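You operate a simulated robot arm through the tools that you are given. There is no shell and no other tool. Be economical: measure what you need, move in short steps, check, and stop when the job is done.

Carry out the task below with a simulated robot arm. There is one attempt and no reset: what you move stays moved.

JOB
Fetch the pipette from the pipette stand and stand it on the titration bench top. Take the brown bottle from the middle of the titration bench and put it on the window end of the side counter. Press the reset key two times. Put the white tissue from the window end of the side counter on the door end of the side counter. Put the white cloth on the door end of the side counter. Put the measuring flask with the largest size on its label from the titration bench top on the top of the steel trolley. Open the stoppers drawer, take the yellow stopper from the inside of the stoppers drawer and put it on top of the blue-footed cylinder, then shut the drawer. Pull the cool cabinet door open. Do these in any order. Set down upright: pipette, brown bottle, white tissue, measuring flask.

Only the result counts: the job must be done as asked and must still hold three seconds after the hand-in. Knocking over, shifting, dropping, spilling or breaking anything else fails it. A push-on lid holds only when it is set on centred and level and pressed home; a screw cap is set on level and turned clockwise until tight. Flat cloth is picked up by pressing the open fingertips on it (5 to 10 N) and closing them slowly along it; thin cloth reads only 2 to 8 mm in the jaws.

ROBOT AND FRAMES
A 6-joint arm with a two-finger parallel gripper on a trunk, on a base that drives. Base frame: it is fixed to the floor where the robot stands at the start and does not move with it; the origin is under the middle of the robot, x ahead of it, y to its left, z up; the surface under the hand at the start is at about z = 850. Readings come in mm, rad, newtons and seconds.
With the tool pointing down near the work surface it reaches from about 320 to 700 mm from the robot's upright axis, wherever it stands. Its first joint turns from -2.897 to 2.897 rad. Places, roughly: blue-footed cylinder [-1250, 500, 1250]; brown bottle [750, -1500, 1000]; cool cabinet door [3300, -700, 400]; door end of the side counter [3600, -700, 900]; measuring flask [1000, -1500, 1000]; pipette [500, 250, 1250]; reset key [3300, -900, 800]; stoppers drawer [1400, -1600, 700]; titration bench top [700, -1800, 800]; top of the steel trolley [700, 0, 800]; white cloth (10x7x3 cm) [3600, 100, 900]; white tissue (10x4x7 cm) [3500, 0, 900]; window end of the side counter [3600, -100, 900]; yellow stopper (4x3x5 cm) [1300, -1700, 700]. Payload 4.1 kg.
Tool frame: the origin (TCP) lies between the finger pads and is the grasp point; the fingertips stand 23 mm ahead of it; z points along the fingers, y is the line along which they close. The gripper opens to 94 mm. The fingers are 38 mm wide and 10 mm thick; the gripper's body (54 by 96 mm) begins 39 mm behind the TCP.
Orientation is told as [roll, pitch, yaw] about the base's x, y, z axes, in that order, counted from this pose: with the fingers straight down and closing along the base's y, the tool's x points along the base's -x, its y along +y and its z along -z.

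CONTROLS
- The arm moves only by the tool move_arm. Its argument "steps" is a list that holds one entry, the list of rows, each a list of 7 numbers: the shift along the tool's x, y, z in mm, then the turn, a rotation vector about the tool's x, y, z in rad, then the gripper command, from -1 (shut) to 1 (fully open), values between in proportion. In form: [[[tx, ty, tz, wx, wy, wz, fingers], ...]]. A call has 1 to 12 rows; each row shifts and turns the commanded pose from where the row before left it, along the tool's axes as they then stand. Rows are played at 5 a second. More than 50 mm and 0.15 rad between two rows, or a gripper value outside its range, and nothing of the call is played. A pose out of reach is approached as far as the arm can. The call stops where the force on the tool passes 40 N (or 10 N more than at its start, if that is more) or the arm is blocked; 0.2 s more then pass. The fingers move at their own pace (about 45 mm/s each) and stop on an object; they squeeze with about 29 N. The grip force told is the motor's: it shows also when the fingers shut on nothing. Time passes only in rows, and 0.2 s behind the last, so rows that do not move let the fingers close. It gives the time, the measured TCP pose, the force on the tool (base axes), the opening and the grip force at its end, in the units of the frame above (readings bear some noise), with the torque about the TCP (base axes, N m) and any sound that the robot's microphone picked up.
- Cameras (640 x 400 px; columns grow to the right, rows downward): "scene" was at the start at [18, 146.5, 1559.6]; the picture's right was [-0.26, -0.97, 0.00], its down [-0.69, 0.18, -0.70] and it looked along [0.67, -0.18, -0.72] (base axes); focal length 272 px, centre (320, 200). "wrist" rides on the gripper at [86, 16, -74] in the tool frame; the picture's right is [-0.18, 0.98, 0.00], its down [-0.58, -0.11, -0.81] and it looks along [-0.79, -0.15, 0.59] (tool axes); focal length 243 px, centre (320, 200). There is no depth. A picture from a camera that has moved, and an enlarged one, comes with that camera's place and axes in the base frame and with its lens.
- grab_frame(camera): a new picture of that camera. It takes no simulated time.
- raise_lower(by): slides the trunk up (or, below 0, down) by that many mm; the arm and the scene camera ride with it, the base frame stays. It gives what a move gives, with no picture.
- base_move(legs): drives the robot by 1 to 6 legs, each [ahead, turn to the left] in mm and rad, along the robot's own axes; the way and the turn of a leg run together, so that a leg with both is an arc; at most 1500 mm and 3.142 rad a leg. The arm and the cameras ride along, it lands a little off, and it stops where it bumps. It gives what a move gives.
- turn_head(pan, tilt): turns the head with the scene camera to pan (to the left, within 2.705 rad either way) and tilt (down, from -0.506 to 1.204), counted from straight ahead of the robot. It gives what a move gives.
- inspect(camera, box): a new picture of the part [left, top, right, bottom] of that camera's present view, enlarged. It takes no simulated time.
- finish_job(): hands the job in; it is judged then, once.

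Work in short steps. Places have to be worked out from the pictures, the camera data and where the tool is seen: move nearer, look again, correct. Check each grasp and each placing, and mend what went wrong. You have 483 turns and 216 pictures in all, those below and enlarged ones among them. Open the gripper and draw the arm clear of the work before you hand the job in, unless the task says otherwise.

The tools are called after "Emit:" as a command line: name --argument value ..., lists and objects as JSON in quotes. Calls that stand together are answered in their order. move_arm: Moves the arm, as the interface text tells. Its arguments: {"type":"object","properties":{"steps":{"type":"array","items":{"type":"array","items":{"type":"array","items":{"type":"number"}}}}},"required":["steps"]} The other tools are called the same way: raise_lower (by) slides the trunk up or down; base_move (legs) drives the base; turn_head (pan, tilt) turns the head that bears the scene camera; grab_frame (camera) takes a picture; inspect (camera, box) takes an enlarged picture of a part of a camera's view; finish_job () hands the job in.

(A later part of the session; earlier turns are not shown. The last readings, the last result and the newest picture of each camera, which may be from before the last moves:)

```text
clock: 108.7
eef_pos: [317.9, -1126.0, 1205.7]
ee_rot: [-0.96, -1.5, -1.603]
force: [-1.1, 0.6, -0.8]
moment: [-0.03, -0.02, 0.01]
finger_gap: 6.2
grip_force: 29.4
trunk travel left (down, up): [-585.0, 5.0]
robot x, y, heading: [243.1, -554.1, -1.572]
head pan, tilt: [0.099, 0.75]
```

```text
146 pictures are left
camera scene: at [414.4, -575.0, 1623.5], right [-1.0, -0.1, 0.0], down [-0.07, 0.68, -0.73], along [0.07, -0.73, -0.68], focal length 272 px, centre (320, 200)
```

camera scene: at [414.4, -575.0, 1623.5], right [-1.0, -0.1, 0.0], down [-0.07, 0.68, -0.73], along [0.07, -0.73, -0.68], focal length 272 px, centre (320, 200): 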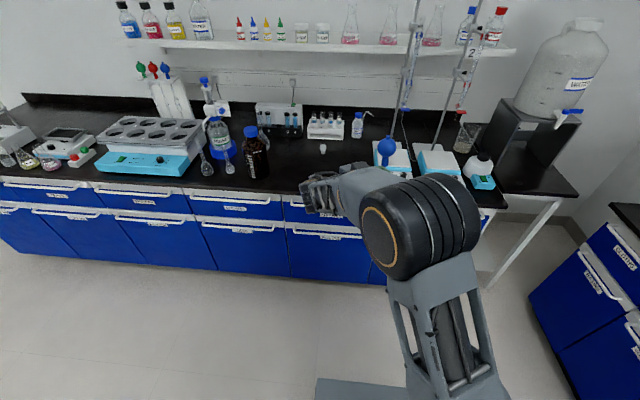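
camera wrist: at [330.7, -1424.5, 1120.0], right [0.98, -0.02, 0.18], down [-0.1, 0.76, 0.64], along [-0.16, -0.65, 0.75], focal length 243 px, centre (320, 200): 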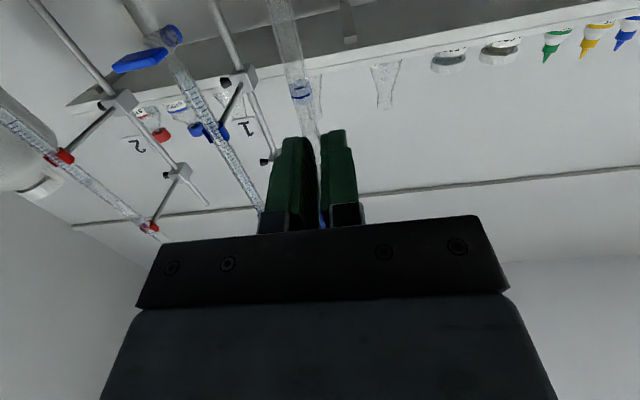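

The turn works, but I rotated about a tilted axis; undo it and redo the yaw about the true vertical (total 1.31 rad).

Emit:
move_arm --steps '[[[0, 0, 0, -0.14, 0, 0, -1], [0, 0, 0, -0.14, 0, 0, -1], [0, 0, 0, -0.14, 0, 0, -1], [0, 0, 0, -0.14, 0, 0, -1], [0, 0, 0, -0.14, 0, 0, -1], [0, 0, 0, -0.14, 0, 0, -1], [0, 0, 0, -0.14, 0, 0, -1], [0, 0, 0, 0.145, 0, 0.0106, -1], [0, 0, 0, 0.145, 0, 0.0106, -1], [0, 0, 0, 0.145, 0, 0.0106, -1], [0, 0, 0, 0, 0, 0, -1]]]'

Emit:
move_arm --steps '[[[0, 0, 0, 0.145, 0, 0.0106, -1], [0, 0, 0, 0.145, 0, 0.0106, -1], [0, 0, 0, 0.145, 0, 0.0106, -1], [0, 0, 0, 0.145, 0, 0.0106, -1], [0, 0, 0, 0.145, 0, 0.0106, -1], [0, 0, 0, 0.145, 0, 0.0106, -1], [0, 0, 0, 0, 0, 0, -1], [0, 0, 0, 0, 0, 0, -1]]]'

Emit:
base_move --legs '[[0, 0.28], [420, 0], [0, -0.51]]'

Emit:
turn_head --pan 0.15 --tilt 0.75

Emit:
grab_frame --camera "scene"

```text
clock: 111.1
eef_pos: [317.9, -1125.9, 1206.8]
ee_rot: [0.022, -1.5, -2.044]
force: [0.4, 0.3, 0.4]
moment: [-0.04, 0.0, -0.01]
finger_gap: 6.0
grip_force: 29.4
trunk travel left (down, up): [-585.0, 5.0]
robot x, y, heading: [243.8, -555.5, -1.573]
head pan, tilt: [0.099, 0.75]
```

```text
clock: 112.9
eef_pos: [317.5, -1126.4, 1204.5]
ee_rot: [0.029, -1.497, -2.924]
force: [0.3, -0.2, -1.1]
moment: [-0.01, -0.01, 0.04]
finger_gap: 5.8
grip_force: 28.7
trunk travel left (down, up): [-585.0, 5.0]
robot x, y, heading: [236.0, -555.0, -1.571]
head pan, tilt: [0.099, 0.75]
```

```text
clock: 114.3
eef_pos: [460.9, -1097.8, 1206.4]
ee_rot: [0.031, -1.498, -2.667]
force: [-0.5, 0.7, -0.6]
moment: [-0.01, -0.01, 0.01]
finger_gap: 5.9
grip_force: 29.2
trunk travel left (down, up): [-585.0, 5.0]
robot x, y, heading: [244.2, -561.7, -1.353]
head pan, tilt: [0.099, 0.75]
stopped in leg 1: the robot was blocked; the commanded pose is now the measured one
```

```text
clock: 114.9
eef_pos: [462.1, -1097.7, 1204.0]
ee_rot: [0.028, -1.498, -2.666]
force: [0.2, 0.3, -0.2]
moment: [-0.03, 0.0, -0.01]
finger_gap: 6.4
grip_force: 29.0
trunk travel left (down, up): [-585.0, 5.0]
robot x, y, heading: [239.0, -563.8, -1.354]
head pan, tilt: [0.15, 0.75]
```

```text
145 pictures are left
camera scene: at [421.4, -544.5, 1623.5], right [-0.93, -0.36, 0.0], down [-0.24, 0.64, -0.73], along [0.26, -0.68, -0.68], focal length 272 px, centre (320, 200)
```

scene: 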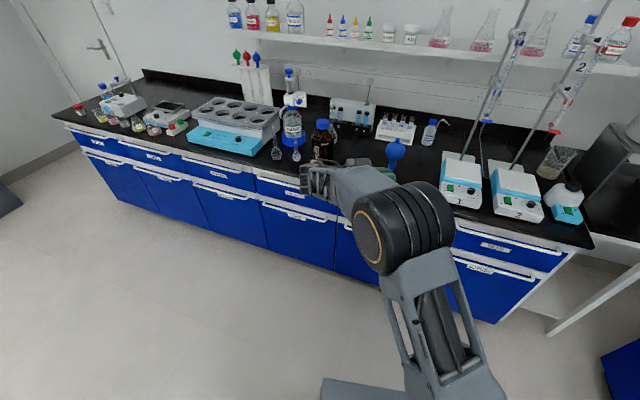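

The base corner bumped (probably the trolley's side) while turning; I drive ahead away from it, then turn right at the bench. I'll check the trolley later.

Emit:
base_move --legs '[[400, 0], [0, -0.45]]'

Emit:
turn_head --pan 0.2 --tilt 0.75

Emit:
grab_frame --camera "scene"

Emit:
turn_head --pan 2.6 --tilt 0.6

Emit:
grab_frame --camera "scene"

```text
clock: 118.7
eef_pos: [307.0, -1531.2, 1205.7]
ee_rot: [0.026, -1.495, -3.09]
force: [0.2, 0.1, -0.5]
moment: [0.02, -0.02, 0.02]
finger_gap: 5.9
grip_force: 29.6
trunk travel left (down, up): [-585.0, 5.0]
robot x, y, heading: [329.9, -954.4, -1.779]
head pan, tilt: [0.15, 0.75]
```

```text
clock: 119.3
eef_pos: [308.7, -1530.7, 1205.3]
ee_rot: [0.026, -1.496, -3.092]
force: [1.2, 0.2, -0.4]
moment: [0.02, -0.01, -0.03]
finger_gap: 5.9
grip_force: 29.1
trunk travel left (down, up): [-585.0, 5.0]
robot x, y, heading: [330.6, -955.1, -1.782]
head pan, tilt: [0.201, 0.75]
```

```text
144 pictures are left
camera scene: at [505.1, -1011.4, 1623.5], right [-1.0, 0.01, 0.0], down [0.01, 0.68, -0.73], along [-0.01, -0.73, -0.68], focal length 272 px, centre (320, 200)
```

scene: 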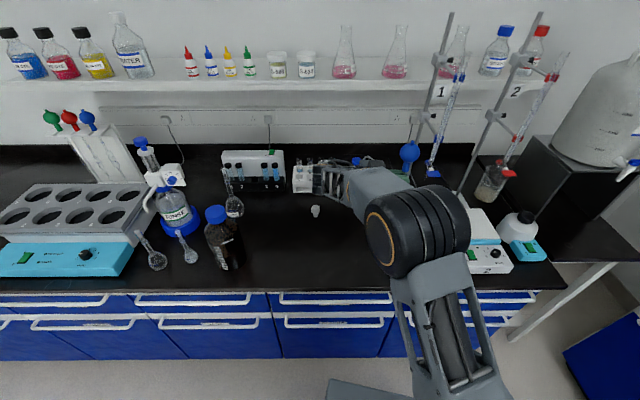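

```text
clock: 121.5
eef_pos: [309.4, -1531.5, 1204.6]
ee_rot: [0.027, -1.497, -3.092]
force: [0.2, -0.7, -0.4]
moment: [0.02, 0.02, 0.03]
finger_gap: 6.1
grip_force: 28.7
trunk travel left (down, up): [-585.0, 5.0]
robot x, y, heading: [330.6, -954.1, -1.783]
head pan, tilt: [2.601, 0.6]
```

```text
143 pictures are left
camera scene: at [566.1, -863.9, 1636.4], right [0.73, -0.68, 0.0], down [-0.39, -0.41, -0.83], along [0.56, 0.6, -0.56], focal length 272 px, centre (320, 200)
```

scene: 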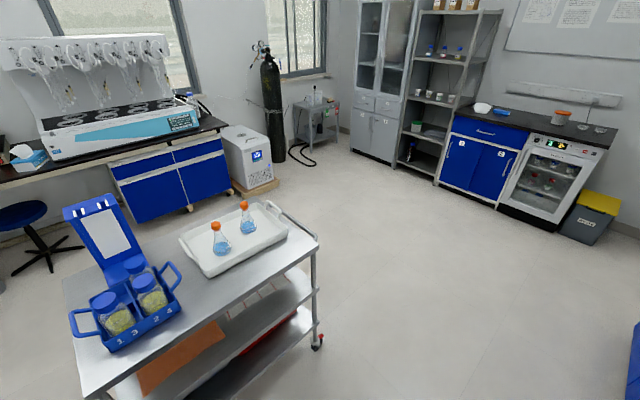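

The trolley stands as before with everything on it. Now zoom on the bulb to measure the lean in x.

Emit:
turn_head --pan 0.2 --tilt 0.75

Emit:
inspect --camera "scene" --box '[390, 130, 430, 175]'

Emit:
inspect --camera "scene" --box '[330, 120, 530, 290]'

Emit:
grab_frame --camera "wrist"

```text
clock: 123.8
eef_pos: [308.5, -1530.8, 1205.6]
ee_rot: [0.026, -1.497, -3.091]
force: [0.0, -0.8, -0.9]
moment: [-0.03, 0.0, 0.02]
finger_gap: 6.1
grip_force: 28.9
trunk travel left (down, up): [-585.0, 5.0]
robot x, y, heading: [329.7, -954.7, -1.784]
head pan, tilt: [0.201, 0.75]
```

```text
8.89 times, centred on (410, 152) of scene
camera zoom: at [505.2, -1011.4, 1623.5], right [-1.0, 0.01, 0.0], down [0.01, 0.68, -0.73], along [-0.01, -0.73, -0.68], focal length 2418 px, centre (-480, 622)
```

zoom: 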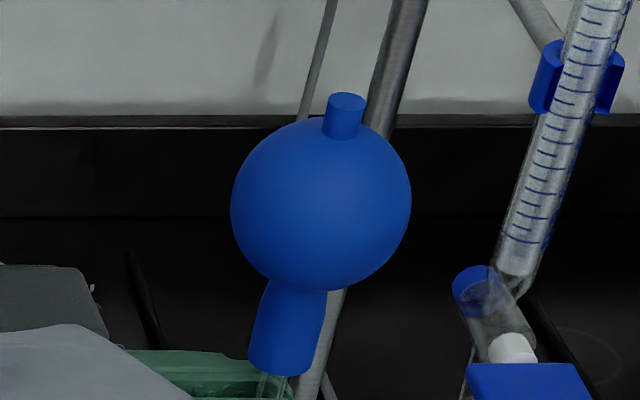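

```text
2.35 times, centred on (430, 205) of scene
camera zoom: at [505.2, -1011.4, 1623.5], right [-1.0, 0.01, 0.0], down [0.01, 0.68, -0.73], along [-0.01, -0.73, -0.68], focal length 640 px, centre (61, 188)
```

zoom: 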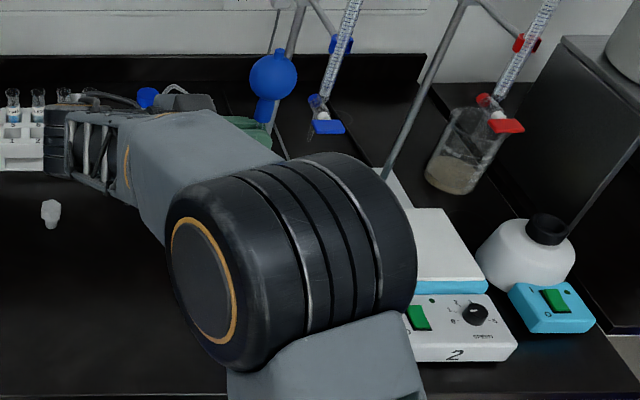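

```text
140 pictures are left
camera wrist: at [391.0, -1542.7, 1125.0], right [0.06, -0.98, 0.19], down [0.75, 0.17, 0.64], along [-0.66, 0.1, 0.75], focal length 243 px, centre (320, 200)
```

wrist: 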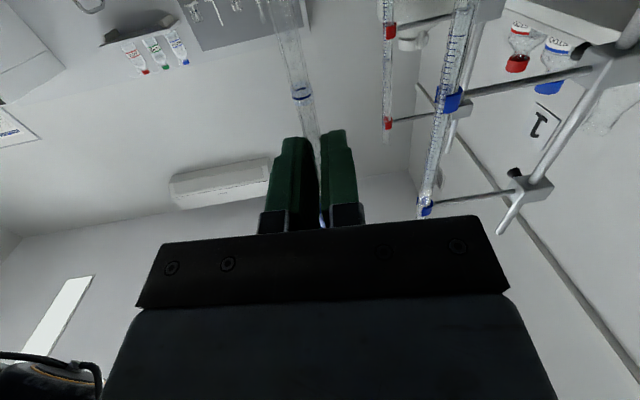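

Bulb leans ≈0.016 rad to +x in the hand. I set a lean of ≈0.085 rad toward the stirrer (−x), correct the y tilt 0.012, step back 15 mm in x, go to y≈−1560 and lower to about 20 mm above contact.

Emit:
move_arm --steps '[[[0, 30, -15, 0, 0.05, 0.012, -1], [0, 0, 0, 0, 0.05, 0, -1], [0, 0, 0, 0, 0, 0, -1]]]'

Emit:
move_arm --steps '[[[39, 0, -7, 0, 0, 0, -1], [39, 0, -7, 0, 0, 0, -1], [35, 0, -6, 0, 0, 0, -1], [0, 0, 0, 0, 0, 0, -1]]]'

Emit:
inspect --camera "scene" --box '[330, 120, 530, 290]'

```text
clock: 124.5
eef_pos: [326.7, -1559.6, 1207.4]
ee_rot: [0.078, -1.398, 3.139]
force: [-0.3, -0.4, -1.5]
moment: [0.04, 0.0, 0.02]
finger_gap: 6.4
grip_force: 29.0
trunk travel left (down, up): [-585.0, 5.0]
robot x, y, heading: [332.8, -957.9, -1.782]
head pan, tilt: [0.201, 0.75]
```

```text
clock: 125.5
eef_pos: [367.6, -1556.9, 1097.3]
ee_rot: [0.084, -1.396, 3.134]
force: [-0.2, 0.5, -0.4]
moment: [-0.02, 0.01, 0.0]
finger_gap: 6.0
grip_force: 29.3
trunk travel left (down, up): [-585.0, 5.0]
robot x, y, heading: [331.7, -954.8, -1.775]
head pan, tilt: [0.201, 0.75]
```

```text
2.35 times, centred on (430, 205) of scene
camera zoom: at [505.2, -1011.5, 1623.5], right [-1.0, 0.01, 0.0], down [0.01, 0.68, -0.73], along [-0.01, -0.73, -0.68], focal length 640 px, centre (61, 188)
```

zoom: 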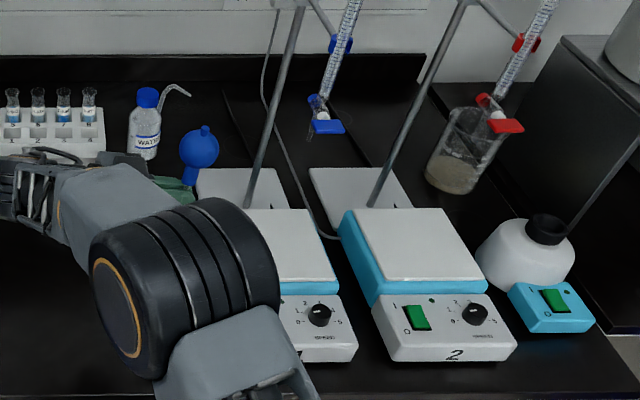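

Stirrer's left top edge ≈(262–266), its side spanning y −1565…−1700. Move to TCP x≈307, y≈−1580 and lower to z≈1078.

Emit:
move_arm --steps '[[[-5, 12, 30, 0, 0, 0, -1], [-5, 11, 29, 0, 0, 0, -1], [10, 0, 2, 0, 0, 0, -1], [9, 0, 1.5, 0, 0, 0, -1], [0, 0, 0, 0, 0, 0, -1]]]'

Emit:
inspect --camera "scene" --box '[330, 120, 530, 290]'

```text
clock: 126.8
eef_pos: [306.0, -1587.0, 1079.0]
ee_rot: [0.094, -1.396, 3.125]
force: [-0.1, -0.5, 5.5]
moment: [-0.08, 0.1, -0.02]
finger_gap: 6.0
grip_force: 29.2
trunk travel left (down, up): [-585.0, 5.0]
robot x, y, heading: [330.3, -953.5, -1.783]
head pan, tilt: [0.201, 0.75]
```

```text
2.35 times, centred on (430, 205) of scene
camera zoom: at [505.1, -1010.8, 1623.7], right [-1.0, 0.01, 0.0], down [0.01, 0.68, -0.73], along [-0.01, -0.73, -0.68], focal length 640 px, centre (61, 188)
```

zoom: 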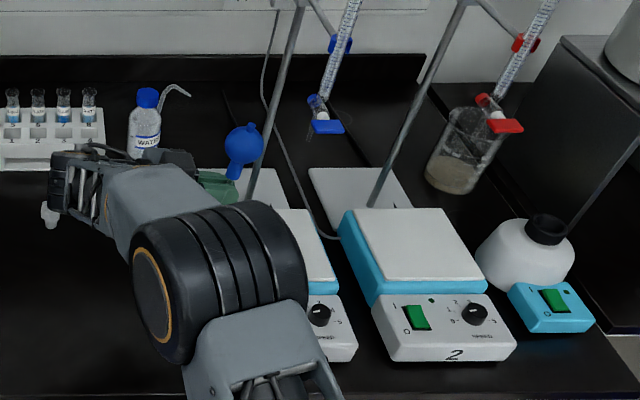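

Touched the bench already (5.5 N) so tip is ≈229 below TCP. Lift 5 mm and approach the stirrer side in −x.

Emit:
move_arm --steps '[[[-5, 0, -1, 0, 0, 0, -1], [-1.7, 0, 10, 0, 0, 0, -1], [-1.7, 0, 10, 0, 0, 0, -1], [0, 0, 0, 0, 0, 0, -1]]]'

Emit:
move_arm --steps '[[[-0.5, 0, 3, 0, 0, 0, -1], [-0.5, 0, 3, 0, 0, 0, -1], [0, 0, 0, 0, 0, 0, -1]]]'

Emit:
move_arm --steps '[[[-0.5, 0, 3, 0, 0, 0, -1], [-0.5, 0, 3, 0, 0, 0, -1], [0, 0, 0, 0, 0, 0, -1]]]'

```text
clock: 127.8
eef_pos: [285.8, -1587.1, 1083.1]
ee_rot: [0.081, -1.396, 3.138]
force: [-0.8, -0.2, 0.2]
moment: [-0.02, -0.01, -0.02]
finger_gap: 6.0
grip_force: 28.7
trunk travel left (down, up): [-585.0, 5.0]
robot x, y, heading: [329.8, -952.3, -1.78]
head pan, tilt: [0.201, 0.75]
```

```text
clock: 128.6
eef_pos: [282.4, -1587.4, 1083.6]
ee_rot: [0.08, -1.397, 3.139]
force: [-1.3, -0.4, -0.5]
moment: [0.01, -0.02, 0.0]
finger_gap: 6.0
grip_force: 28.9
trunk travel left (down, up): [-585.0, 5.0]
robot x, y, heading: [331.8, -949.5, -1.775]
head pan, tilt: [0.201, 0.75]
```

```text
clock: 129.3
eef_pos: [275.5, -1588.8, 1084.6]
ee_rot: [0.081, -1.396, 3.139]
force: [-0.1, 0.2, -0.5]
moment: [0.02, 0.0, -0.05]
finger_gap: 6.1
grip_force: 29.1
trunk travel left (down, up): [-585.0, 5.0]
robot x, y, heading: [329.4, -957.8, -1.78]
head pan, tilt: [0.201, 0.75]
```

No contact yet; continue in small steps.

Emit:
move_arm --steps '[[[-0.4, 0, 2, 0, 0, 0, -1], [-0.4, 0, 2, 0, 0, 0, -1], [0, 0, 0, 0, 0, 0, -1]]]'

Emit:
move_arm --steps '[[[-0.4, 0, 2, 0, 0, 0, -1], [-0.4, 0, 2, 0, 0, 0, -1], [0, 0, 0, 0, 0, 0, -1]]]'

Emit:
move_arm --steps '[[[-0.4, 0, 2, 0, 0, 0, -1], [0, 0, 0, 0, 0, 0, -1]]]'

```text
clock: 130.2
eef_pos: [270.6, -1589.2, 1085.0]
ee_rot: [0.084, -1.398, 3.138]
force: [-0.1, 0.1, 0.1]
moment: [0.02, -0.01, 0.01]
finger_gap: 5.9
grip_force: 28.9
trunk travel left (down, up): [-585.0, 5.0]
robot x, y, heading: [328.3, -955.1, -1.782]
head pan, tilt: [0.201, 0.75]
```

```text
clock: 130.9
eef_pos: [267.8, -1590.6, 1083.4]
ee_rot: [0.081, -1.396, 3.139]
force: [1.2, 0.2, -0.8]
moment: [-0.01, -0.02, 0.02]
finger_gap: 6.1
grip_force: 29.2
trunk travel left (down, up): [-585.0, 5.0]
robot x, y, heading: [329.7, -951.8, -1.786]
head pan, tilt: [0.201, 0.75]
```

```text
clock: 131.6
eef_pos: [264.4, -1589.0, 1081.5]
ee_rot: [0.081, -1.396, 3.139]
force: [0.2, -0.2, -0.4]
moment: [0.03, 0.02, -0.02]
finger_gap: 5.9
grip_force: 29.0
trunk travel left (down, up): [-585.0, 5.0]
robot x, y, heading: [329.7, -952.4, -1.773]
head pan, tilt: [0.201, 0.75]
```

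Still free; moment is the sensitive sign. Continue.

Emit:
move_arm --steps '[[[-0.4, 0, 2, 0, 0, 0, -1], [-0.4, 0, 2, 0, 0, 0, -1], [0, 0, 0, 0, 0, 0, -1]]]'

Emit:
move_arm --steps '[[[-0.4, 0, 2, 0, 0, 0, -1], [0, 0, 0, 0, 0, 0, -1]]]'

Emit:
move_arm --steps '[[[-0.4, 0, 2, 0, 0, 0, -1], [0, 0, 0, 0, 0, 0, -1]]]'

Emit:
inspect --camera "scene" --box '[330, 120, 530, 290]'

```text
clock: 132.3
eef_pos: [260.9, -1588.9, 1085.6]
ee_rot: [0.081, -1.398, 3.137]
force: [1.5, 0.1, -0.8]
moment: [0.01, -0.19, 0.02]
finger_gap: 5.8
grip_force: 29.2
trunk travel left (down, up): [-585.0, 5.0]
robot x, y, heading: [330.7, -954.3, -1.778]
head pan, tilt: [0.201, 0.75]
```

```text
clock: 132.9
eef_pos: [260.0, -1588.7, 1085.3]
ee_rot: [0.08, -1.396, 3.139]
force: [5.5, -0.3, -1.7]
moment: [-0.02, -1.0, 0.01]
finger_gap: 6.4
grip_force: 29.4
trunk travel left (down, up): [-585.0, 5.0]
robot x, y, heading: [331.3, -955.5, -1.778]
head pan, tilt: [0.201, 0.75]
```

```text
clock: 133.6
eef_pos: [257.1, -1590.0, 1085.1]
ee_rot: [0.079, -1.397, 3.141]
force: [5.9, 0.8, -1.1]
moment: [0.11, -0.94, -0.02]
finger_gap: 6.0
grip_force: 29.5
trunk travel left (down, up): [-585.0, 5.0]
robot x, y, heading: [328.9, -951.8, -1.781]
head pan, tilt: [0.201, 0.75]
```

```text
2.35 times, centred on (430, 205) of scene
camera zoom: at [505.9, -1011.5, 1623.4], right [-1.0, 0.01, 0.0], down [0.01, 0.68, -0.73], along [-0.01, -0.73, -0.68], focal length 640 px, centre (61, 188)
```

zoom: 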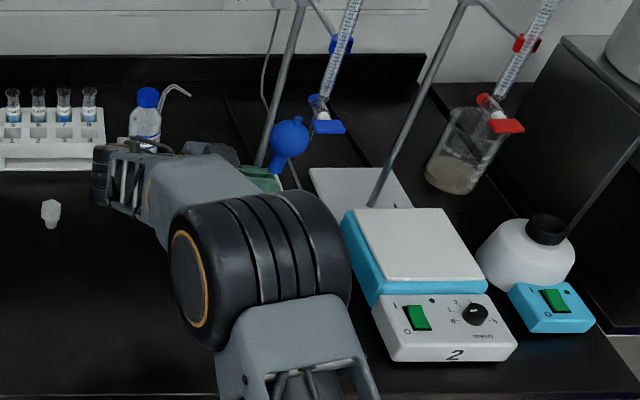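

Side contact found at TCP x≈262 (lever ~180 mm, so at z≈905). Back off 3 mm and check lean on the bulb.

Emit:
move_arm --steps '[[[0.5, 0, -3, 0, 0, 0, -1], [0, 0, 0, 0, 0, 0, -1]]]'

Emit:
inspect --camera "scene" --box '[400, 155, 440, 195]'

```text
clock: 134.2
eef_pos: [260.8, -1591.4, 1083.6]
ee_rot: [0.082, -1.395, 3.135]
force: [-0.1, -1.0, -0.9]
moment: [0.0, -0.03, 0.01]
finger_gap: 5.8
grip_force: 28.5
trunk travel left (down, up): [-585.0, 5.0]
robot x, y, heading: [333.3, -951.7, -1.779]
head pan, tilt: [0.201, 0.75]
```

```text
10.00 times, centred on (420, 175) of scene
camera zoom: at [505.1, -1011.6, 1623.5], right [-1.0, 0.01, 0.0], down [0.01, 0.68, -0.73], along [-0.01, -0.73, -0.68], focal length 2720 px, centre (-680, 450)
```

zoom: 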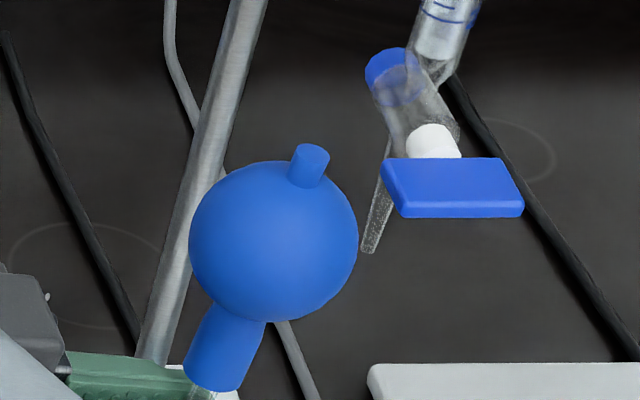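

Lean is ≈0.094 rad (5.4°). I reduce it to ≈0.07 rad, keep the contact point, then lower to the bench.

Emit:
move_arm --steps '[[[0.5, 0, -4.5, 0, -0.024, 0, -1], [2, 0, 0.4, 0, 0, 0, -1], [2, 0, 0.4, 0, 0, 0, -1], [0, 0, 0, 0, 0, 0, -1]]]'

Emit:
move_arm --steps '[[[1.2, 0, 0.2, 0, 0, 0, -1], [0, 0, 0, 0, 0, 0, -1]]]'

```text
clock: 135.2
eef_pos: [264.9, -1590.7, 1079.9]
ee_rot: [0.092, -1.419, 3.127]
force: [-0.7, -0.6, -0.6]
moment: [0.01, -0.03, 0.01]
finger_gap: 5.9
grip_force: 29.3
trunk travel left (down, up): [-585.0, 5.0]
robot x, y, heading: [328.5, -951.6, -1.781]
head pan, tilt: [0.201, 0.75]
```

```text
clock: 135.8
eef_pos: [264.1, -1590.6, 1079.2]
ee_rot: [0.095, -1.421, 3.124]
force: [0.0, 0.9, -0.4]
moment: [-0.02, -0.03, -0.03]
finger_gap: 6.0
grip_force: 29.1
trunk travel left (down, up): [-585.0, 5.0]
robot x, y, heading: [332.7, -956.8, -1.783]
head pan, tilt: [0.201, 0.75]
```

Emit:
move_arm --steps '[[[1, 0, 0.2, 0, 0, 0, -1], [0, 0, 0, 0, 0, 0, -1]]]'

Emit:
move_arm --steps '[[[1, 0, 0.2, 0, 0, 0, -1], [0, 0, 0, 0, 0, 0, -1]]]'

```text
clock: 136.3
eef_pos: [264.1, -1590.1, 1080.0]
ee_rot: [0.104, -1.423, 3.114]
force: [0.9, -0.1, 6.7]
moment: [0.09, -0.17, -0.01]
finger_gap: 6.1
grip_force: 28.5
trunk travel left (down, up): [-585.0, 5.0]
robot x, y, heading: [332.9, -952.5, -1.778]
head pan, tilt: [0.201, 0.75]
```

```text
clock: 136.9
eef_pos: [265.0, -1589.0, 1078.9]
ee_rot: [0.119, -1.419, 3.099]
force: [-0.7, -0.7, 16.5]
moment: [-0.12, -0.15, -0.01]
finger_gap: 6.0
grip_force: 29.2
trunk travel left (down, up): [-585.0, 5.0]
robot x, y, heading: [331.5, -952.4, -1.778]
head pan, tilt: [0.201, 0.75]
```

Bench contact. Ease up 1.3 mm and close the remaining side gap in 1 mm steps.

Emit:
move_arm --steps '[[[-1.6, 0, -0.3, 0, 0, 0, -1], [0, 0, 0, 0, 0, 0, -1]]]'

Emit:
move_arm --steps '[[[-0.2, 0, 1, 0, 0, 0, -1], [0, 0, 0, 0, 0, 0, -1]]]'

Emit:
move_arm --steps '[[[-0.2, 0, 1, 0, 0, 0, -1], [0, 0, 0, 0, 0, 0, -1]]]'

```text
clock: 137.6
eef_pos: [263.1, -1589.0, 1078.6]
ee_rot: [0.102, -1.42, 3.118]
force: [-3.0, -0.9, 13.3]
moment: [-0.23, 0.39, -0.04]
finger_gap: 6.2
grip_force: 28.3
trunk travel left (down, up): [-585.0, 5.0]
robot x, y, heading: [331.1, -952.3, -1.783]
head pan, tilt: [0.201, 0.75]
```

```text
clock: 138.2
eef_pos: [263.9, -1588.5, 1078.4]
ee_rot: [0.099, -1.421, 3.121]
force: [1.3, -1.0, 10.1]
moment: [-0.3, -0.26, -0.05]
finger_gap: 6.0
grip_force: 28.9
trunk travel left (down, up): [-585.0, 5.0]
robot x, y, heading: [331.2, -953.9, -1.776]
head pan, tilt: [0.201, 0.75]
```

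```text
clock: 138.8
eef_pos: [262.3, -1589.8, 1079.3]
ee_rot: [0.097, -1.421, 3.125]
force: [3.0, -1.4, 8.4]
moment: [-0.19, -0.82, 0.01]
finger_gap: 6.1
grip_force: 28.7
trunk travel left (down, up): [-585.0, 5.0]
robot x, y, heading: [328.3, -951.6, -1.776]
head pan, tilt: [0.201, 0.75]
```

Both contacts are made. Open the fingers a little (to ≈16 mm) for one row and look at the bulb.

Emit:
move_arm --steps '[[[0, 0, 0, 0, 0, 0, -0.7]]]'

Emit:
inspect --camera "scene" --box '[400, 155, 440, 195]'

Emit:
inspect --camera "wrist" --box '[240, 40, 400, 240]'

```text
clock: 139.2
eef_pos: [261.2, -1588.8, 1078.6]
ee_rot: [0.083, -1.421, 3.134]
force: [-0.3, -0.4, 0.6]
moment: [0.01, 0.04, -0.02]
finger_gap: 14.0
grip_force: 0.0
trunk travel left (down, up): [-585.0, 5.0]
robot x, y, heading: [333.2, -956.6, -1.777]
head pan, tilt: [0.201, 0.75]
```

```text
10.00 times, centred on (420, 175) of scene
camera zoom: at [505.2, -1011.3, 1623.4], right [-1.0, 0.01, 0.0], down [0.01, 0.68, -0.73], along [-0.01, -0.73, -0.68], focal length 2720 px, centre (-680, 450)
```

zoom: 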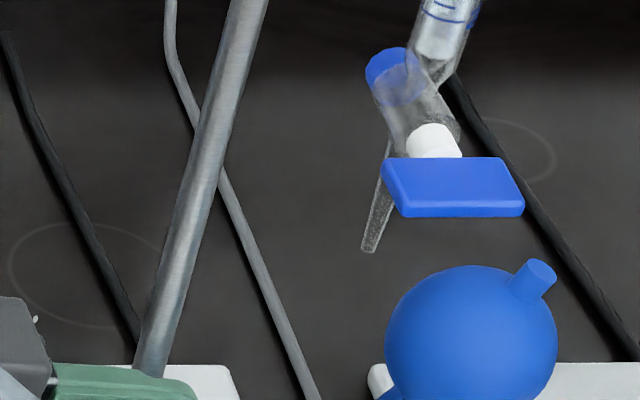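

```text
2.00 times, centred on (320, 140) of wrist
camera zoom: at [349.5, -1601.2, 1004.1], right [0.05, -0.98, 0.19], down [0.7, 0.17, 0.69], along [-0.71, 0.1, 0.69], focal length 485 px, centre (320, 320)
```

zoom: 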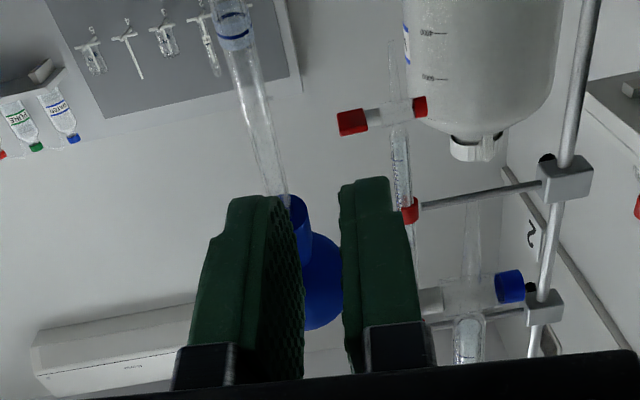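

It is slipping over toward the stirrer – the fingers cannot reach it now. Let one row pass and see where it comes to rest.

Emit:
move_arm --steps '[[[0, 0, 0, 0, 0, 0, -0.7], [0, 0, 0, 0, 0, 0, -0.7], [0, 0, 0, 0, 0, 0, -0.7]]]'

Emit:
inspect --camera "scene" --box '[330, 120, 530, 290]'

```text
clock: 139.9
eef_pos: [262.5, -1590.6, 1078.0]
ee_rot: [0.092, -1.419, 3.127]
force: [-0.8, -0.1, 0.5]
moment: [0.01, -0.01, 0.04]
finger_gap: 14.1
grip_force: 0.1
trunk travel left (down, up): [-585.0, 5.0]
robot x, y, heading: [331.0, -955.7, -1.782]
head pan, tilt: [0.201, 0.75]
```

```text
2.35 times, centred on (430, 205) of scene
camera zoom: at [505.2, -1011.4, 1623.5], right [-1.0, 0.01, 0.0], down [0.01, 0.68, -0.73], along [-0.01, -0.73, -0.68], focal length 640 px, centre (61, 188)
```

zoom: 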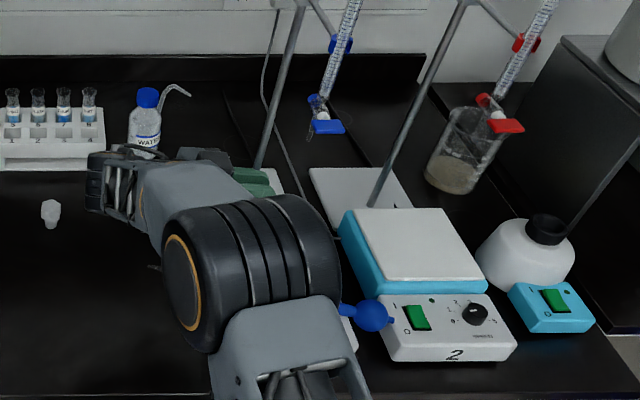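

It fell and now lies near the stirrers. I'll deal with it later with a better method (re-hang it in its stand to get it exactly vertical). Withdraw the hand and look at how it lies.

Emit:
move_arm --steps '[[[-10, 0, -40, 0, 0, 0, -0.7], [-30, 0, -35, 0, 0, 0, -0.7], [-45, 0, 0, 0, 0, 0, -0.7], [-45, 0, 0, 0, 0, 0, -0.7], [-45, 0, 0, 0, 0, 0, -0.7], [0, 0, 0, 0, 0, 0, -0.7]]]'

Emit:
base_move --legs '[[-200, 0]]'

Emit:
turn_head --pan -0.1 --tilt 0.65

Emit:
grab_frame --camera "scene"

```text
clock: 141.3
eef_pos: [310.4, -1584.7, 1264.1]
ee_rot: [0.092, -1.421, 3.128]
force: [-0.7, -0.3, 0.6]
moment: [-0.02, 0.01, 0.0]
finger_gap: 14.1
grip_force: 0.0
trunk travel left (down, up): [-585.0, 5.0]
robot x, y, heading: [330.5, -953.7, -1.78]
head pan, tilt: [0.201, 0.75]
```

```text
clock: 142.9
eef_pos: [353.7, -1385.1, 1264.7]
ee_rot: [0.097, -1.422, 3.122]
force: [0.3, -0.3, 0.8]
moment: [-0.02, -0.01, -0.02]
finger_gap: 14.2
grip_force: 0.0
trunk travel left (down, up): [-585.0, 5.0]
robot x, y, heading: [376.6, -755.2, -1.778]
head pan, tilt: [0.201, 0.75]
```

```text
clock: 143.8
eef_pos: [352.6, -1386.2, 1263.5]
ee_rot: [0.093, -1.422, 3.124]
force: [0.2, 0.0, 0.5]
moment: [-0.02, -0.02, 0.03]
finger_gap: 14.1
grip_force: 0.0
trunk travel left (down, up): [-585.0, 5.0]
robot x, y, heading: [370.8, -757.5, -1.779]
head pan, tilt: [-0.099, 0.649]
```

```text
132 pictures are left
camera scene: at [521.3, -813.6, 1632.1], right [-0.95, 0.3, 0.0], down [0.18, 0.58, -0.8], along [-0.24, -0.76, -0.6], focal length 272 px, centre (320, 200)
```

scene: 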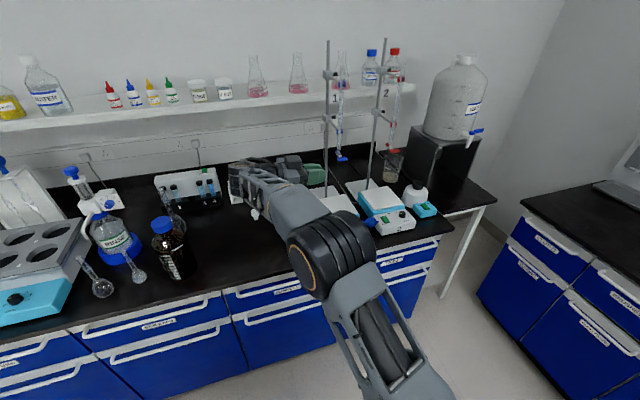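

Return the tool to pointing straight down in two rotations (pitch, then yaw).

Emit:
move_arm --steps '[[[0, 0, 0, 0, 0.142, 0, 0], [0, 0, 0, 0, 0.142, 0, 0], [0, 0, 0, 0, 0.142, 0, 0], [0, 0, 0, 0, 0.142, 0, 0], [0, 0, 0, 0, 0.142, 0, 0], [0, 0, 0, 0, 0.142, 0, 0], [0, 0, 0, 0, 0.142, 0, 0], [0, 0, 0, 0, 0.142, 0, 0], [0, 0, 0, 0, 0.142, 0, 0], [0, 0, 0, 0, 0.142, 0, 0], [0, 0, 0, 0, 0, 0, 0]]]'

Emit:
move_arm --steps '[[[0, 0, 0, 0, 0, -0.14, 0], [0, 0, 0, 0, 0, -0.14, 0], [0, 0, 0, 0, 0, -0.14, 0], [0, 0, 0, 0, 0, -0.14, 0], [0, 0, 0, 0, 0, -0.14, 0], [0, 0, 0, 0, 0, -0.14, 0], [0, 0, 0, 0, 0, -0.14, 0], [0, 0, 0, 0, 0, -0.14, 0], [0, 0, 0, 0, 0, -0.14, 0], [0, 0, 0, 0, 0, -0.14, 0], [0, 0, 0, 0, 0, 0, 0]]]'

Emit:
grab_frame --camera "wrist"

Emit:
grab_frame --camera "scene"

```text
clock: 146.2
eef_pos: [352.3, -1385.2, 1262.5]
ee_rot: [0.014, 0.003, -3.065]
force: [-0.1, -0.1, 0.4]
moment: [-0.02, 0.01, 0.01]
finger_gap: 47.0
grip_force: 0.0
trunk travel left (down, up): [-585.0, 5.0]
robot x, y, heading: [370.1, -754.4, -1.783]
head pan, tilt: [-0.099, 0.649]
```

```text
clock: 148.6
eef_pos: [351.7, -1386.9, 1263.0]
ee_rot: [0.003, -0.014, -1.662]
force: [-0.4, 1.0, 0.1]
moment: [-0.04, -0.03, 0.01]
finger_gap: 47.1
grip_force: 0.0
trunk travel left (down, up): [-585.0, 5.0]
robot x, y, heading: [368.6, -757.2, -1.777]
head pan, tilt: [-0.099, 0.649]
```

```text
131 pictures are left
camera wrist: at [376.5, -1301.8, 1337.5], right [0.96, -0.27, 0.0], down [-0.16, -0.56, 0.81], along [-0.22, -0.78, -0.58], focal length 243 px, centre (320, 200)
```

wrist: 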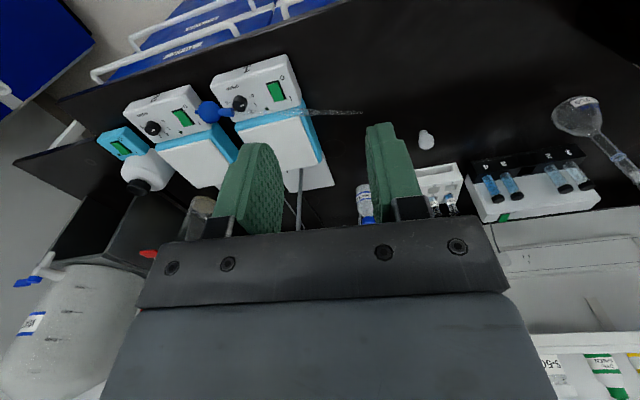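

```text
130 pictures are left
camera scene: at [521.2, -813.5, 1632.1], right [-0.95, 0.3, 0.0], down [0.18, 0.58, -0.8], along [-0.24, -0.76, -0.6], focal length 272 px, centre (320, 200)
```

scene: 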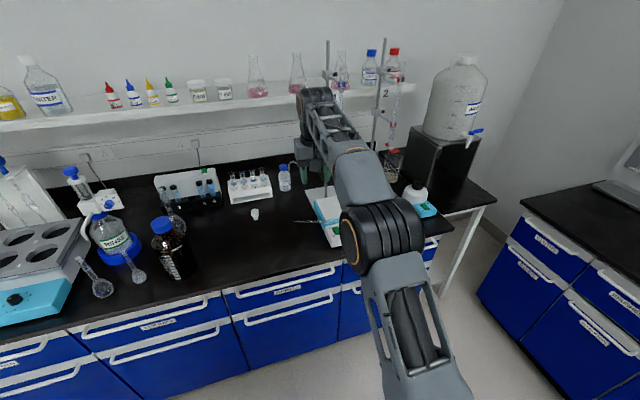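

The pipette rests safely across the left stirrer. Next the brown bottle: retract the arm (the dispenser beside it is tall), then drive to face the bottle.

Emit:
move_arm --steps '[[[45, 0, 0, 0, 0.014, 0, 1], [45, 0, 0, 0, 0, 0, 1], [45, 0, 0, 0, 0, 0, 1], [0, 0, -40, 0, 0, 0, 1], [0, 0, -40, 0, 0, 0, 1], [0, 0, 0, 0, 0, 0, 1]]]'

Emit:
base_move --legs '[[0, 1.287], [350, 0], [0, -1.08]]'

Emit:
turn_head --pan 0.1 --tilt 0.75

Emit:
grab_frame --camera "scene"

```text
clock: 149.9
eef_pos: [364.6, -1253.3, 1344.8]
ee_rot: [0.001, -0.001, -1.665]
force: [-0.1, -0.2, 0.3]
moment: [0.0, 0.04, 0.03]
finger_gap: 94.0
grip_force: 0.2
trunk travel left (down, up): [-585.0, 5.0]
robot x, y, heading: [373.8, -759.5, -1.778]
head pan, tilt: [-0.099, 0.649]
```

```text
clock: 158.0
eef_pos: [761.0, -1416.7, 1344.0]
ee_rot: [0.002, 0.0, -1.475]
force: [-0.3, 0.5, 0.2]
moment: [0.0, 0.02, 0.0]
finger_gap: 94.1
grip_force: 0.0
trunk travel left (down, up): [-585.0, 5.0]
robot x, y, heading: [672.9, -928.8, -1.59]
head pan, tilt: [-0.099, 0.649]
```

```text
clock: 158.8
eef_pos: [760.7, -1415.9, 1345.1]
ee_rot: [0.001, 0.001, -1.474]
force: [-0.3, -0.1, 0.2]
moment: [-0.01, 0.0, -0.01]
finger_gap: 94.1
grip_force: 0.0
trunk travel left (down, up): [-585.0, 5.0]
robot x, y, heading: [673.1, -929.6, -1.587]
head pan, tilt: [0.099, 0.75]
```

```text
129 pictures are left
camera scene: at [847.5, -951.6, 1623.6], right [-1.0, -0.08, 0.0], down [-0.06, 0.68, -0.73], along [0.06, -0.73, -0.68], focal length 272 px, centre (320, 200)
```

scene: 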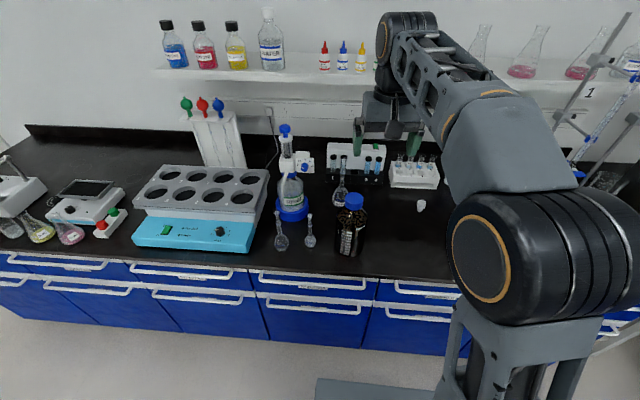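

Get the wrist view to triangulate the bottle cap.

Emit:
grab_frame --camera "wrist"

Emit:
inspect --camera "scene" --box '[260, 150, 400, 270]'

```text
128 pictures are left
camera wrist: at [769.3, -1330.8, 1420.3], right [1.0, -0.09, 0.0], down [-0.05, -0.59, 0.81], along [-0.07, -0.8, -0.59], focal length 243 px, centre (320, 200)
```

wrist: 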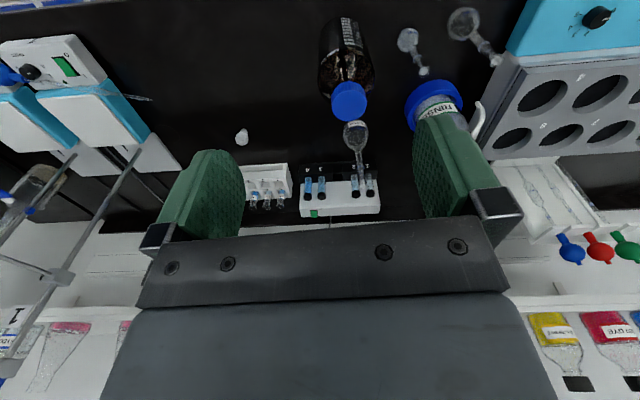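

```text
3.33 times, centred on (330, 210) of scene
camera zoom: at [847.5, -951.6, 1623.6], right [-1.0, -0.08, 0.0], down [-0.06, 0.68, -0.73], along [0.06, -0.73, -0.68], focal length 907 px, centre (287, 167)
```

zoom: 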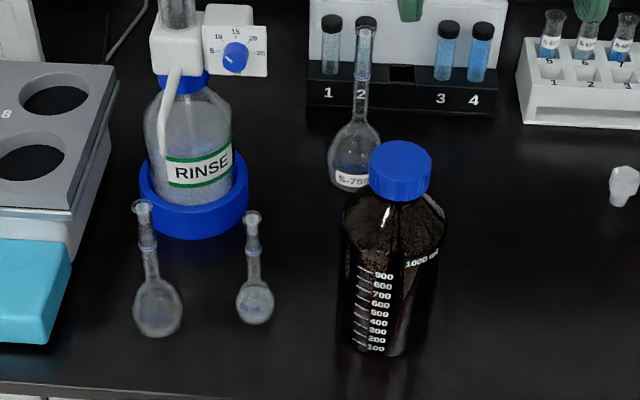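

Cap triangulates to (795, −1525), top z≈1106, ∅≈52 mm. Go down to 1195, forward over it, then check before gripping.

Emit:
move_arm --steps '[[[0, 0, 50, 0, 0, 0, 1], [0, 0, 50, 0, 0, 0, 1], [0, 0, 50, 0, 0, 0, 1], [-37, 8, 0, 0, 0, 0, 1], [-37, 8, 0, 0, 0, 0, 1], [-37, 7.6, 0, 0, 0, 0, 1], [0, 0, 0, 0, 0, 0, 1]]]'

Emit:
grab_frame --camera "wrist"

```text
clock: 160.4
eef_pos: [795.9, -1526.6, 1195.5]
ee_rot: [0.003, -0.001, -1.472]
force: [-0.1, 0.8, 1.1]
moment: [0.02, -0.01, 0.02]
finger_gap: 93.8
grip_force: 0.0
trunk travel left (down, up): [-585.0, 5.0]
robot x, y, heading: [673.3, -927.1, -1.588]
head pan, tilt: [0.099, 0.75]
```

```text
126 pictures are left
camera wrist: at [804.0, -1440.3, 1271.1], right [1.0, -0.09, 0.0], down [-0.05, -0.59, 0.81], along [-0.07, -0.8, -0.59], focal length 243 px, centre (320, 200)
```

wrist: 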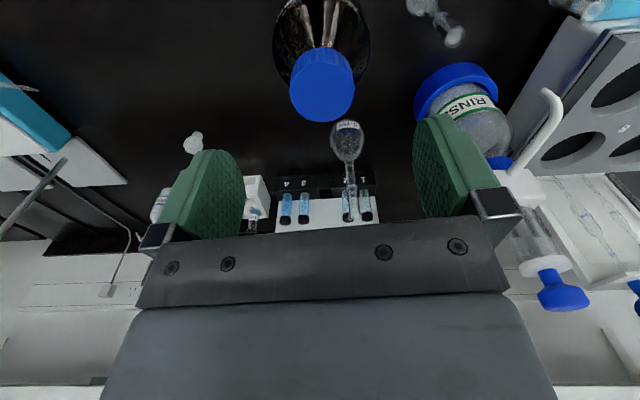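

Cap nearly centred; shift 4 mm and descend to TCP z≈1092 slowly.

Emit:
move_arm --steps '[[[-4, 1, 40, 0, 0, 0, 1], [0, 0, 40, 0, 0, 0, 1], [0, 0, 15, 0, 0, 0, 1], [0, 0, 8, 0, 0, 0, 1], [0, 0, 0, 0, 0, 0, 1]]]'

Emit:
grab_frame --camera "wrist"

```text
clock: 161.6
eef_pos: [798.4, -1530.2, 1092.6]
ee_rot: [0.001, 0.0, -1.474]
force: [-0.6, 0.2, -0.3]
moment: [-0.03, 0.02, 0.0]
finger_gap: 94.2
grip_force: 0.0
trunk travel left (down, up): [-585.0, 5.0]
robot x, y, heading: [674.1, -928.1, -1.586]
head pan, tilt: [0.099, 0.75]
```

```text
125 pictures are left
camera wrist: at [805.5, -1443.8, 1167.4], right [1.0, -0.09, 0.0], down [-0.05, -0.59, 0.81], along [-0.07, -0.8, -0.59], focal length 243 px, centre (320, 200)
```

wrist: 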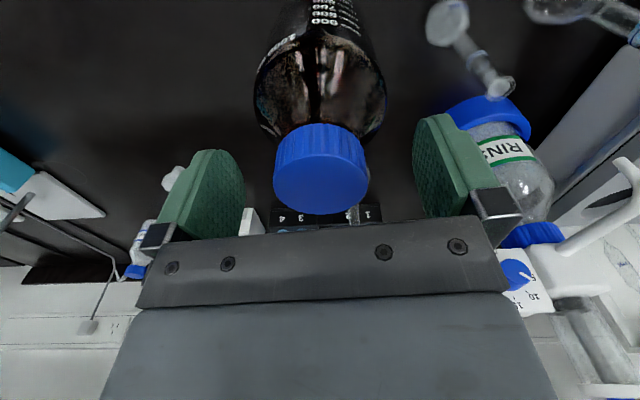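

Well centred. Close on the cap.

Emit:
move_arm --steps '[[[0, 0, 3, 0, 0, 0, 0.3], [0, 0, 0, 0, 0, 0, 0.1], [0, 0, 0, 0, 0, 0, -0.3], [0, 0, 0, 0, 0, 0, -1], [0, 0, 0, 0, 0, 0, -1], [0, 0, 0, 0, 0, 0, -1]]]'

Emit:
move_arm --steps '[[[0, 0, -10, 0, 0, 0, -1], [0, 0, -20, 0, 0, 0, -1], [0, 0, -30, 0, 0, 0, -1], [0, 0, 0, 0, 0, 0, -1]]]'

```text
clock: 163.0
eef_pos: [797.3, -1530.4, 1089.9]
ee_rot: [0.002, 0.001, -1.472]
force: [-2.6, -0.4, 0.3]
moment: [-0.16, 0.22, -0.09]
finger_gap: 52.7
grip_force: 28.7
trunk travel left (down, up): [-585.0, 5.0]
robot x, y, heading: [670.7, -927.8, -1.586]
head pan, tilt: [0.099, 0.75]
```

```text
clock: 164.0
eef_pos: [797.1, -1527.4, 1145.9]
ee_rot: [0.001, 0.002, -1.471]
force: [0.7, -0.2, -5.4]
moment: [0.12, -0.04, 0.0]
finger_gap: 52.3
grip_force: 29.7
trunk travel left (down, up): [-585.0, 5.0]
robot x, y, heading: [673.7, -929.4, -1.586]
head pan, tilt: [0.099, 0.75]
```

Lifted (~0.5 kg). Retract and raise, then drive toward the window end of the side counter.

Emit:
move_arm --steps '[[[0, 0, -45, 0, 0, 0, -1], [0, 0, -45, 0, 0, 0, -1], [40, 0, 0, 0, 0, 0, -1], [40, 0, 0, 0, 0, 0, -1], [40, 0, 0, 0, 0, 0, -1], [30, 0, 0, 0, 0, 0, -1], [0, 0, 0, 0, 0, 0, -1]]]'

Emit:
base_move --legs '[[0, 1.586], [1500, 0], [0, 0.888], [1000, 0], [0, -0.888]]'

Emit:
turn_head --pan 0.0 --tilt 0.6

Emit:
grab_frame --camera "scene"

```text
clock: 165.6
eef_pos: [783.4, -1380.1, 1239.7]
ee_rot: [0.002, 0.0, -1.473]
force: [-0.6, -1.2, -4.5]
moment: [0.15, -0.01, -0.02]
finger_gap: 52.3
grip_force: 29.3
trunk travel left (down, up): [-585.0, 5.0]
robot x, y, heading: [671.9, -926.6, -1.59]
head pan, tilt: [0.099, 0.75]
```

```text
clock: 186.4
eef_pos: [3315.3, -77.5, 1239.6]
ee_rot: [0.003, -0.002, 0.09]
force: [0.5, -0.4, -5.6]
moment: [0.0, 0.12, 0.02]
finger_gap: 52.0
grip_force: 29.2
trunk travel left (down, up): [-585.0, 5.0]
robot x, y, heading: [2861.4, -180.1, -0.028]
head pan, tilt: [0.099, 0.75]
```

```text
clock: 187.1
eef_pos: [3314.8, -78.0, 1238.9]
ee_rot: [0.002, 0.002, 0.09]
force: [0.1, 0.6, -6.3]
moment: [-0.05, 0.11, 0.04]
finger_gap: 52.0
grip_force: 29.4
trunk travel left (down, up): [-585.0, 5.0]
robot x, y, heading: [2859.6, -181.5, -0.022]
head pan, tilt: [0.0, 0.6]
```

```text
124 pictures are left
camera scene: at [2892.7, -16.3, 1636.3], right [-0.02, -1.0, 0.0], down [-0.57, 0.01, -0.82], along [0.82, -0.02, -0.57], focal length 272 px, centre (320, 200)
```

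scene: 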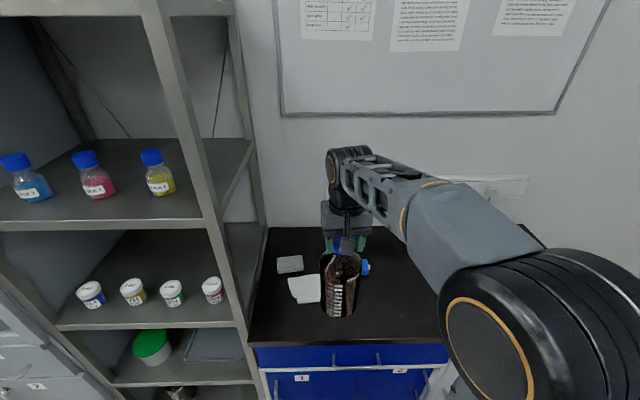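

At the counter. Zoom on the window end.

Emit:
inspect --camera "scene" --box '[240, 220, 400, 350]'

Emit:
grab_frame --camera "wrist"

```text
3.08 times, centred on (320, 285) of scene
camera zoom: at [2892.7, -16.3, 1636.3], right [-0.02, -1.0, 0.0], down [-0.57, 0.01, -0.82], along [0.82, -0.02, -0.57], focal length 837 px, centre (320, -62)
```

zoom: 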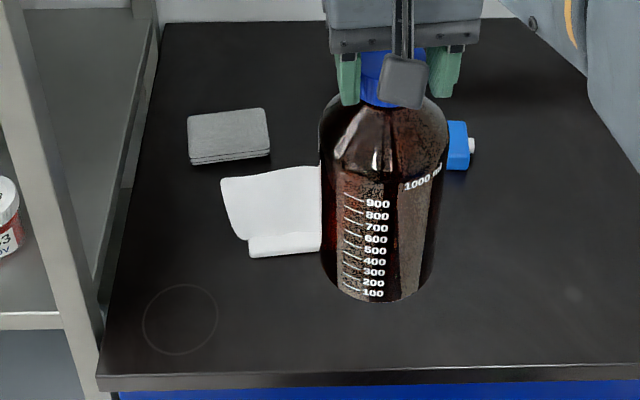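

```text
122 pictures are left
camera wrist: at [3227.0, -71.1, 1314.4], right [0.1, 1.0, 0.0], down [0.59, -0.06, 0.81], along [0.8, -0.08, -0.59], focal length 243 px, centre (320, 200)
```

wrist: 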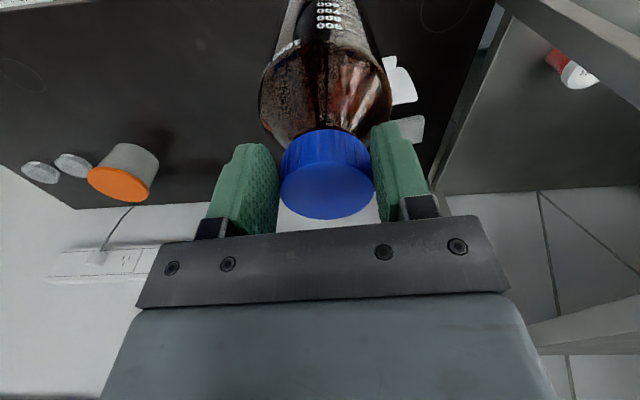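

Free spot at the front left corner (≈3345, 105), away from tissue and cloth. Move there above the counter.

Emit:
move_arm --steps '[[[-10, 45, 0, 0, 0, 0, -1], [-12, 45, 0, 0, 0, 0, -1], [-12, 45, 0, 0, 0, 0, -1], [-12, 44.6, 0, 0, 0, 0, -1], [0, 0, 30, 0, 0, 0, -1], [0, 0, 30, 0, 0, 0, -1], [0, 0, 0, 0, 0, 0, -1]]]'

Emit:
inspect --camera "scene" --box '[200, 200, 400, 360]'

```text
clock: 188.7
eef_pos: [3343.9, 104.5, 1178.5]
ee_rot: [0.001, 0.002, 0.089]
force: [0.6, 0.0, -5.8]
moment: [0.01, 0.13, 0.01]
finger_gap: 51.7
grip_force: 28.7
trunk travel left (down, up): [-585.0, 5.0]
robot x, y, heading: [2859.7, -183.9, -0.022]
head pan, tilt: [0.0, 0.6]
```

```text
2.50 times, centred on (300, 280) of scene
camera zoom: at [2892.8, -16.0, 1636.4], right [-0.02, -1.0, 0.0], down [-0.57, 0.01, -0.82], along [0.82, -0.02, -0.57], focal length 680 px, centre (370, 0)
```

zoom: 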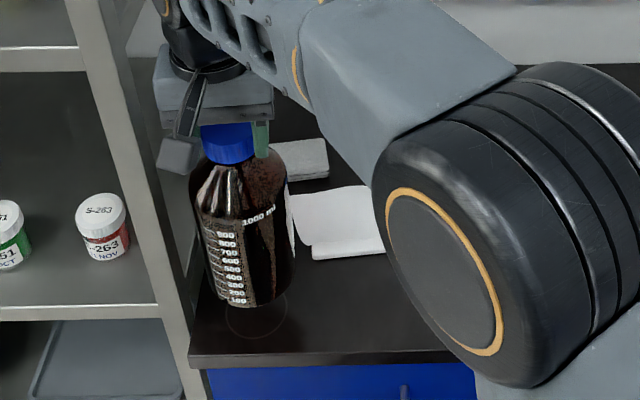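

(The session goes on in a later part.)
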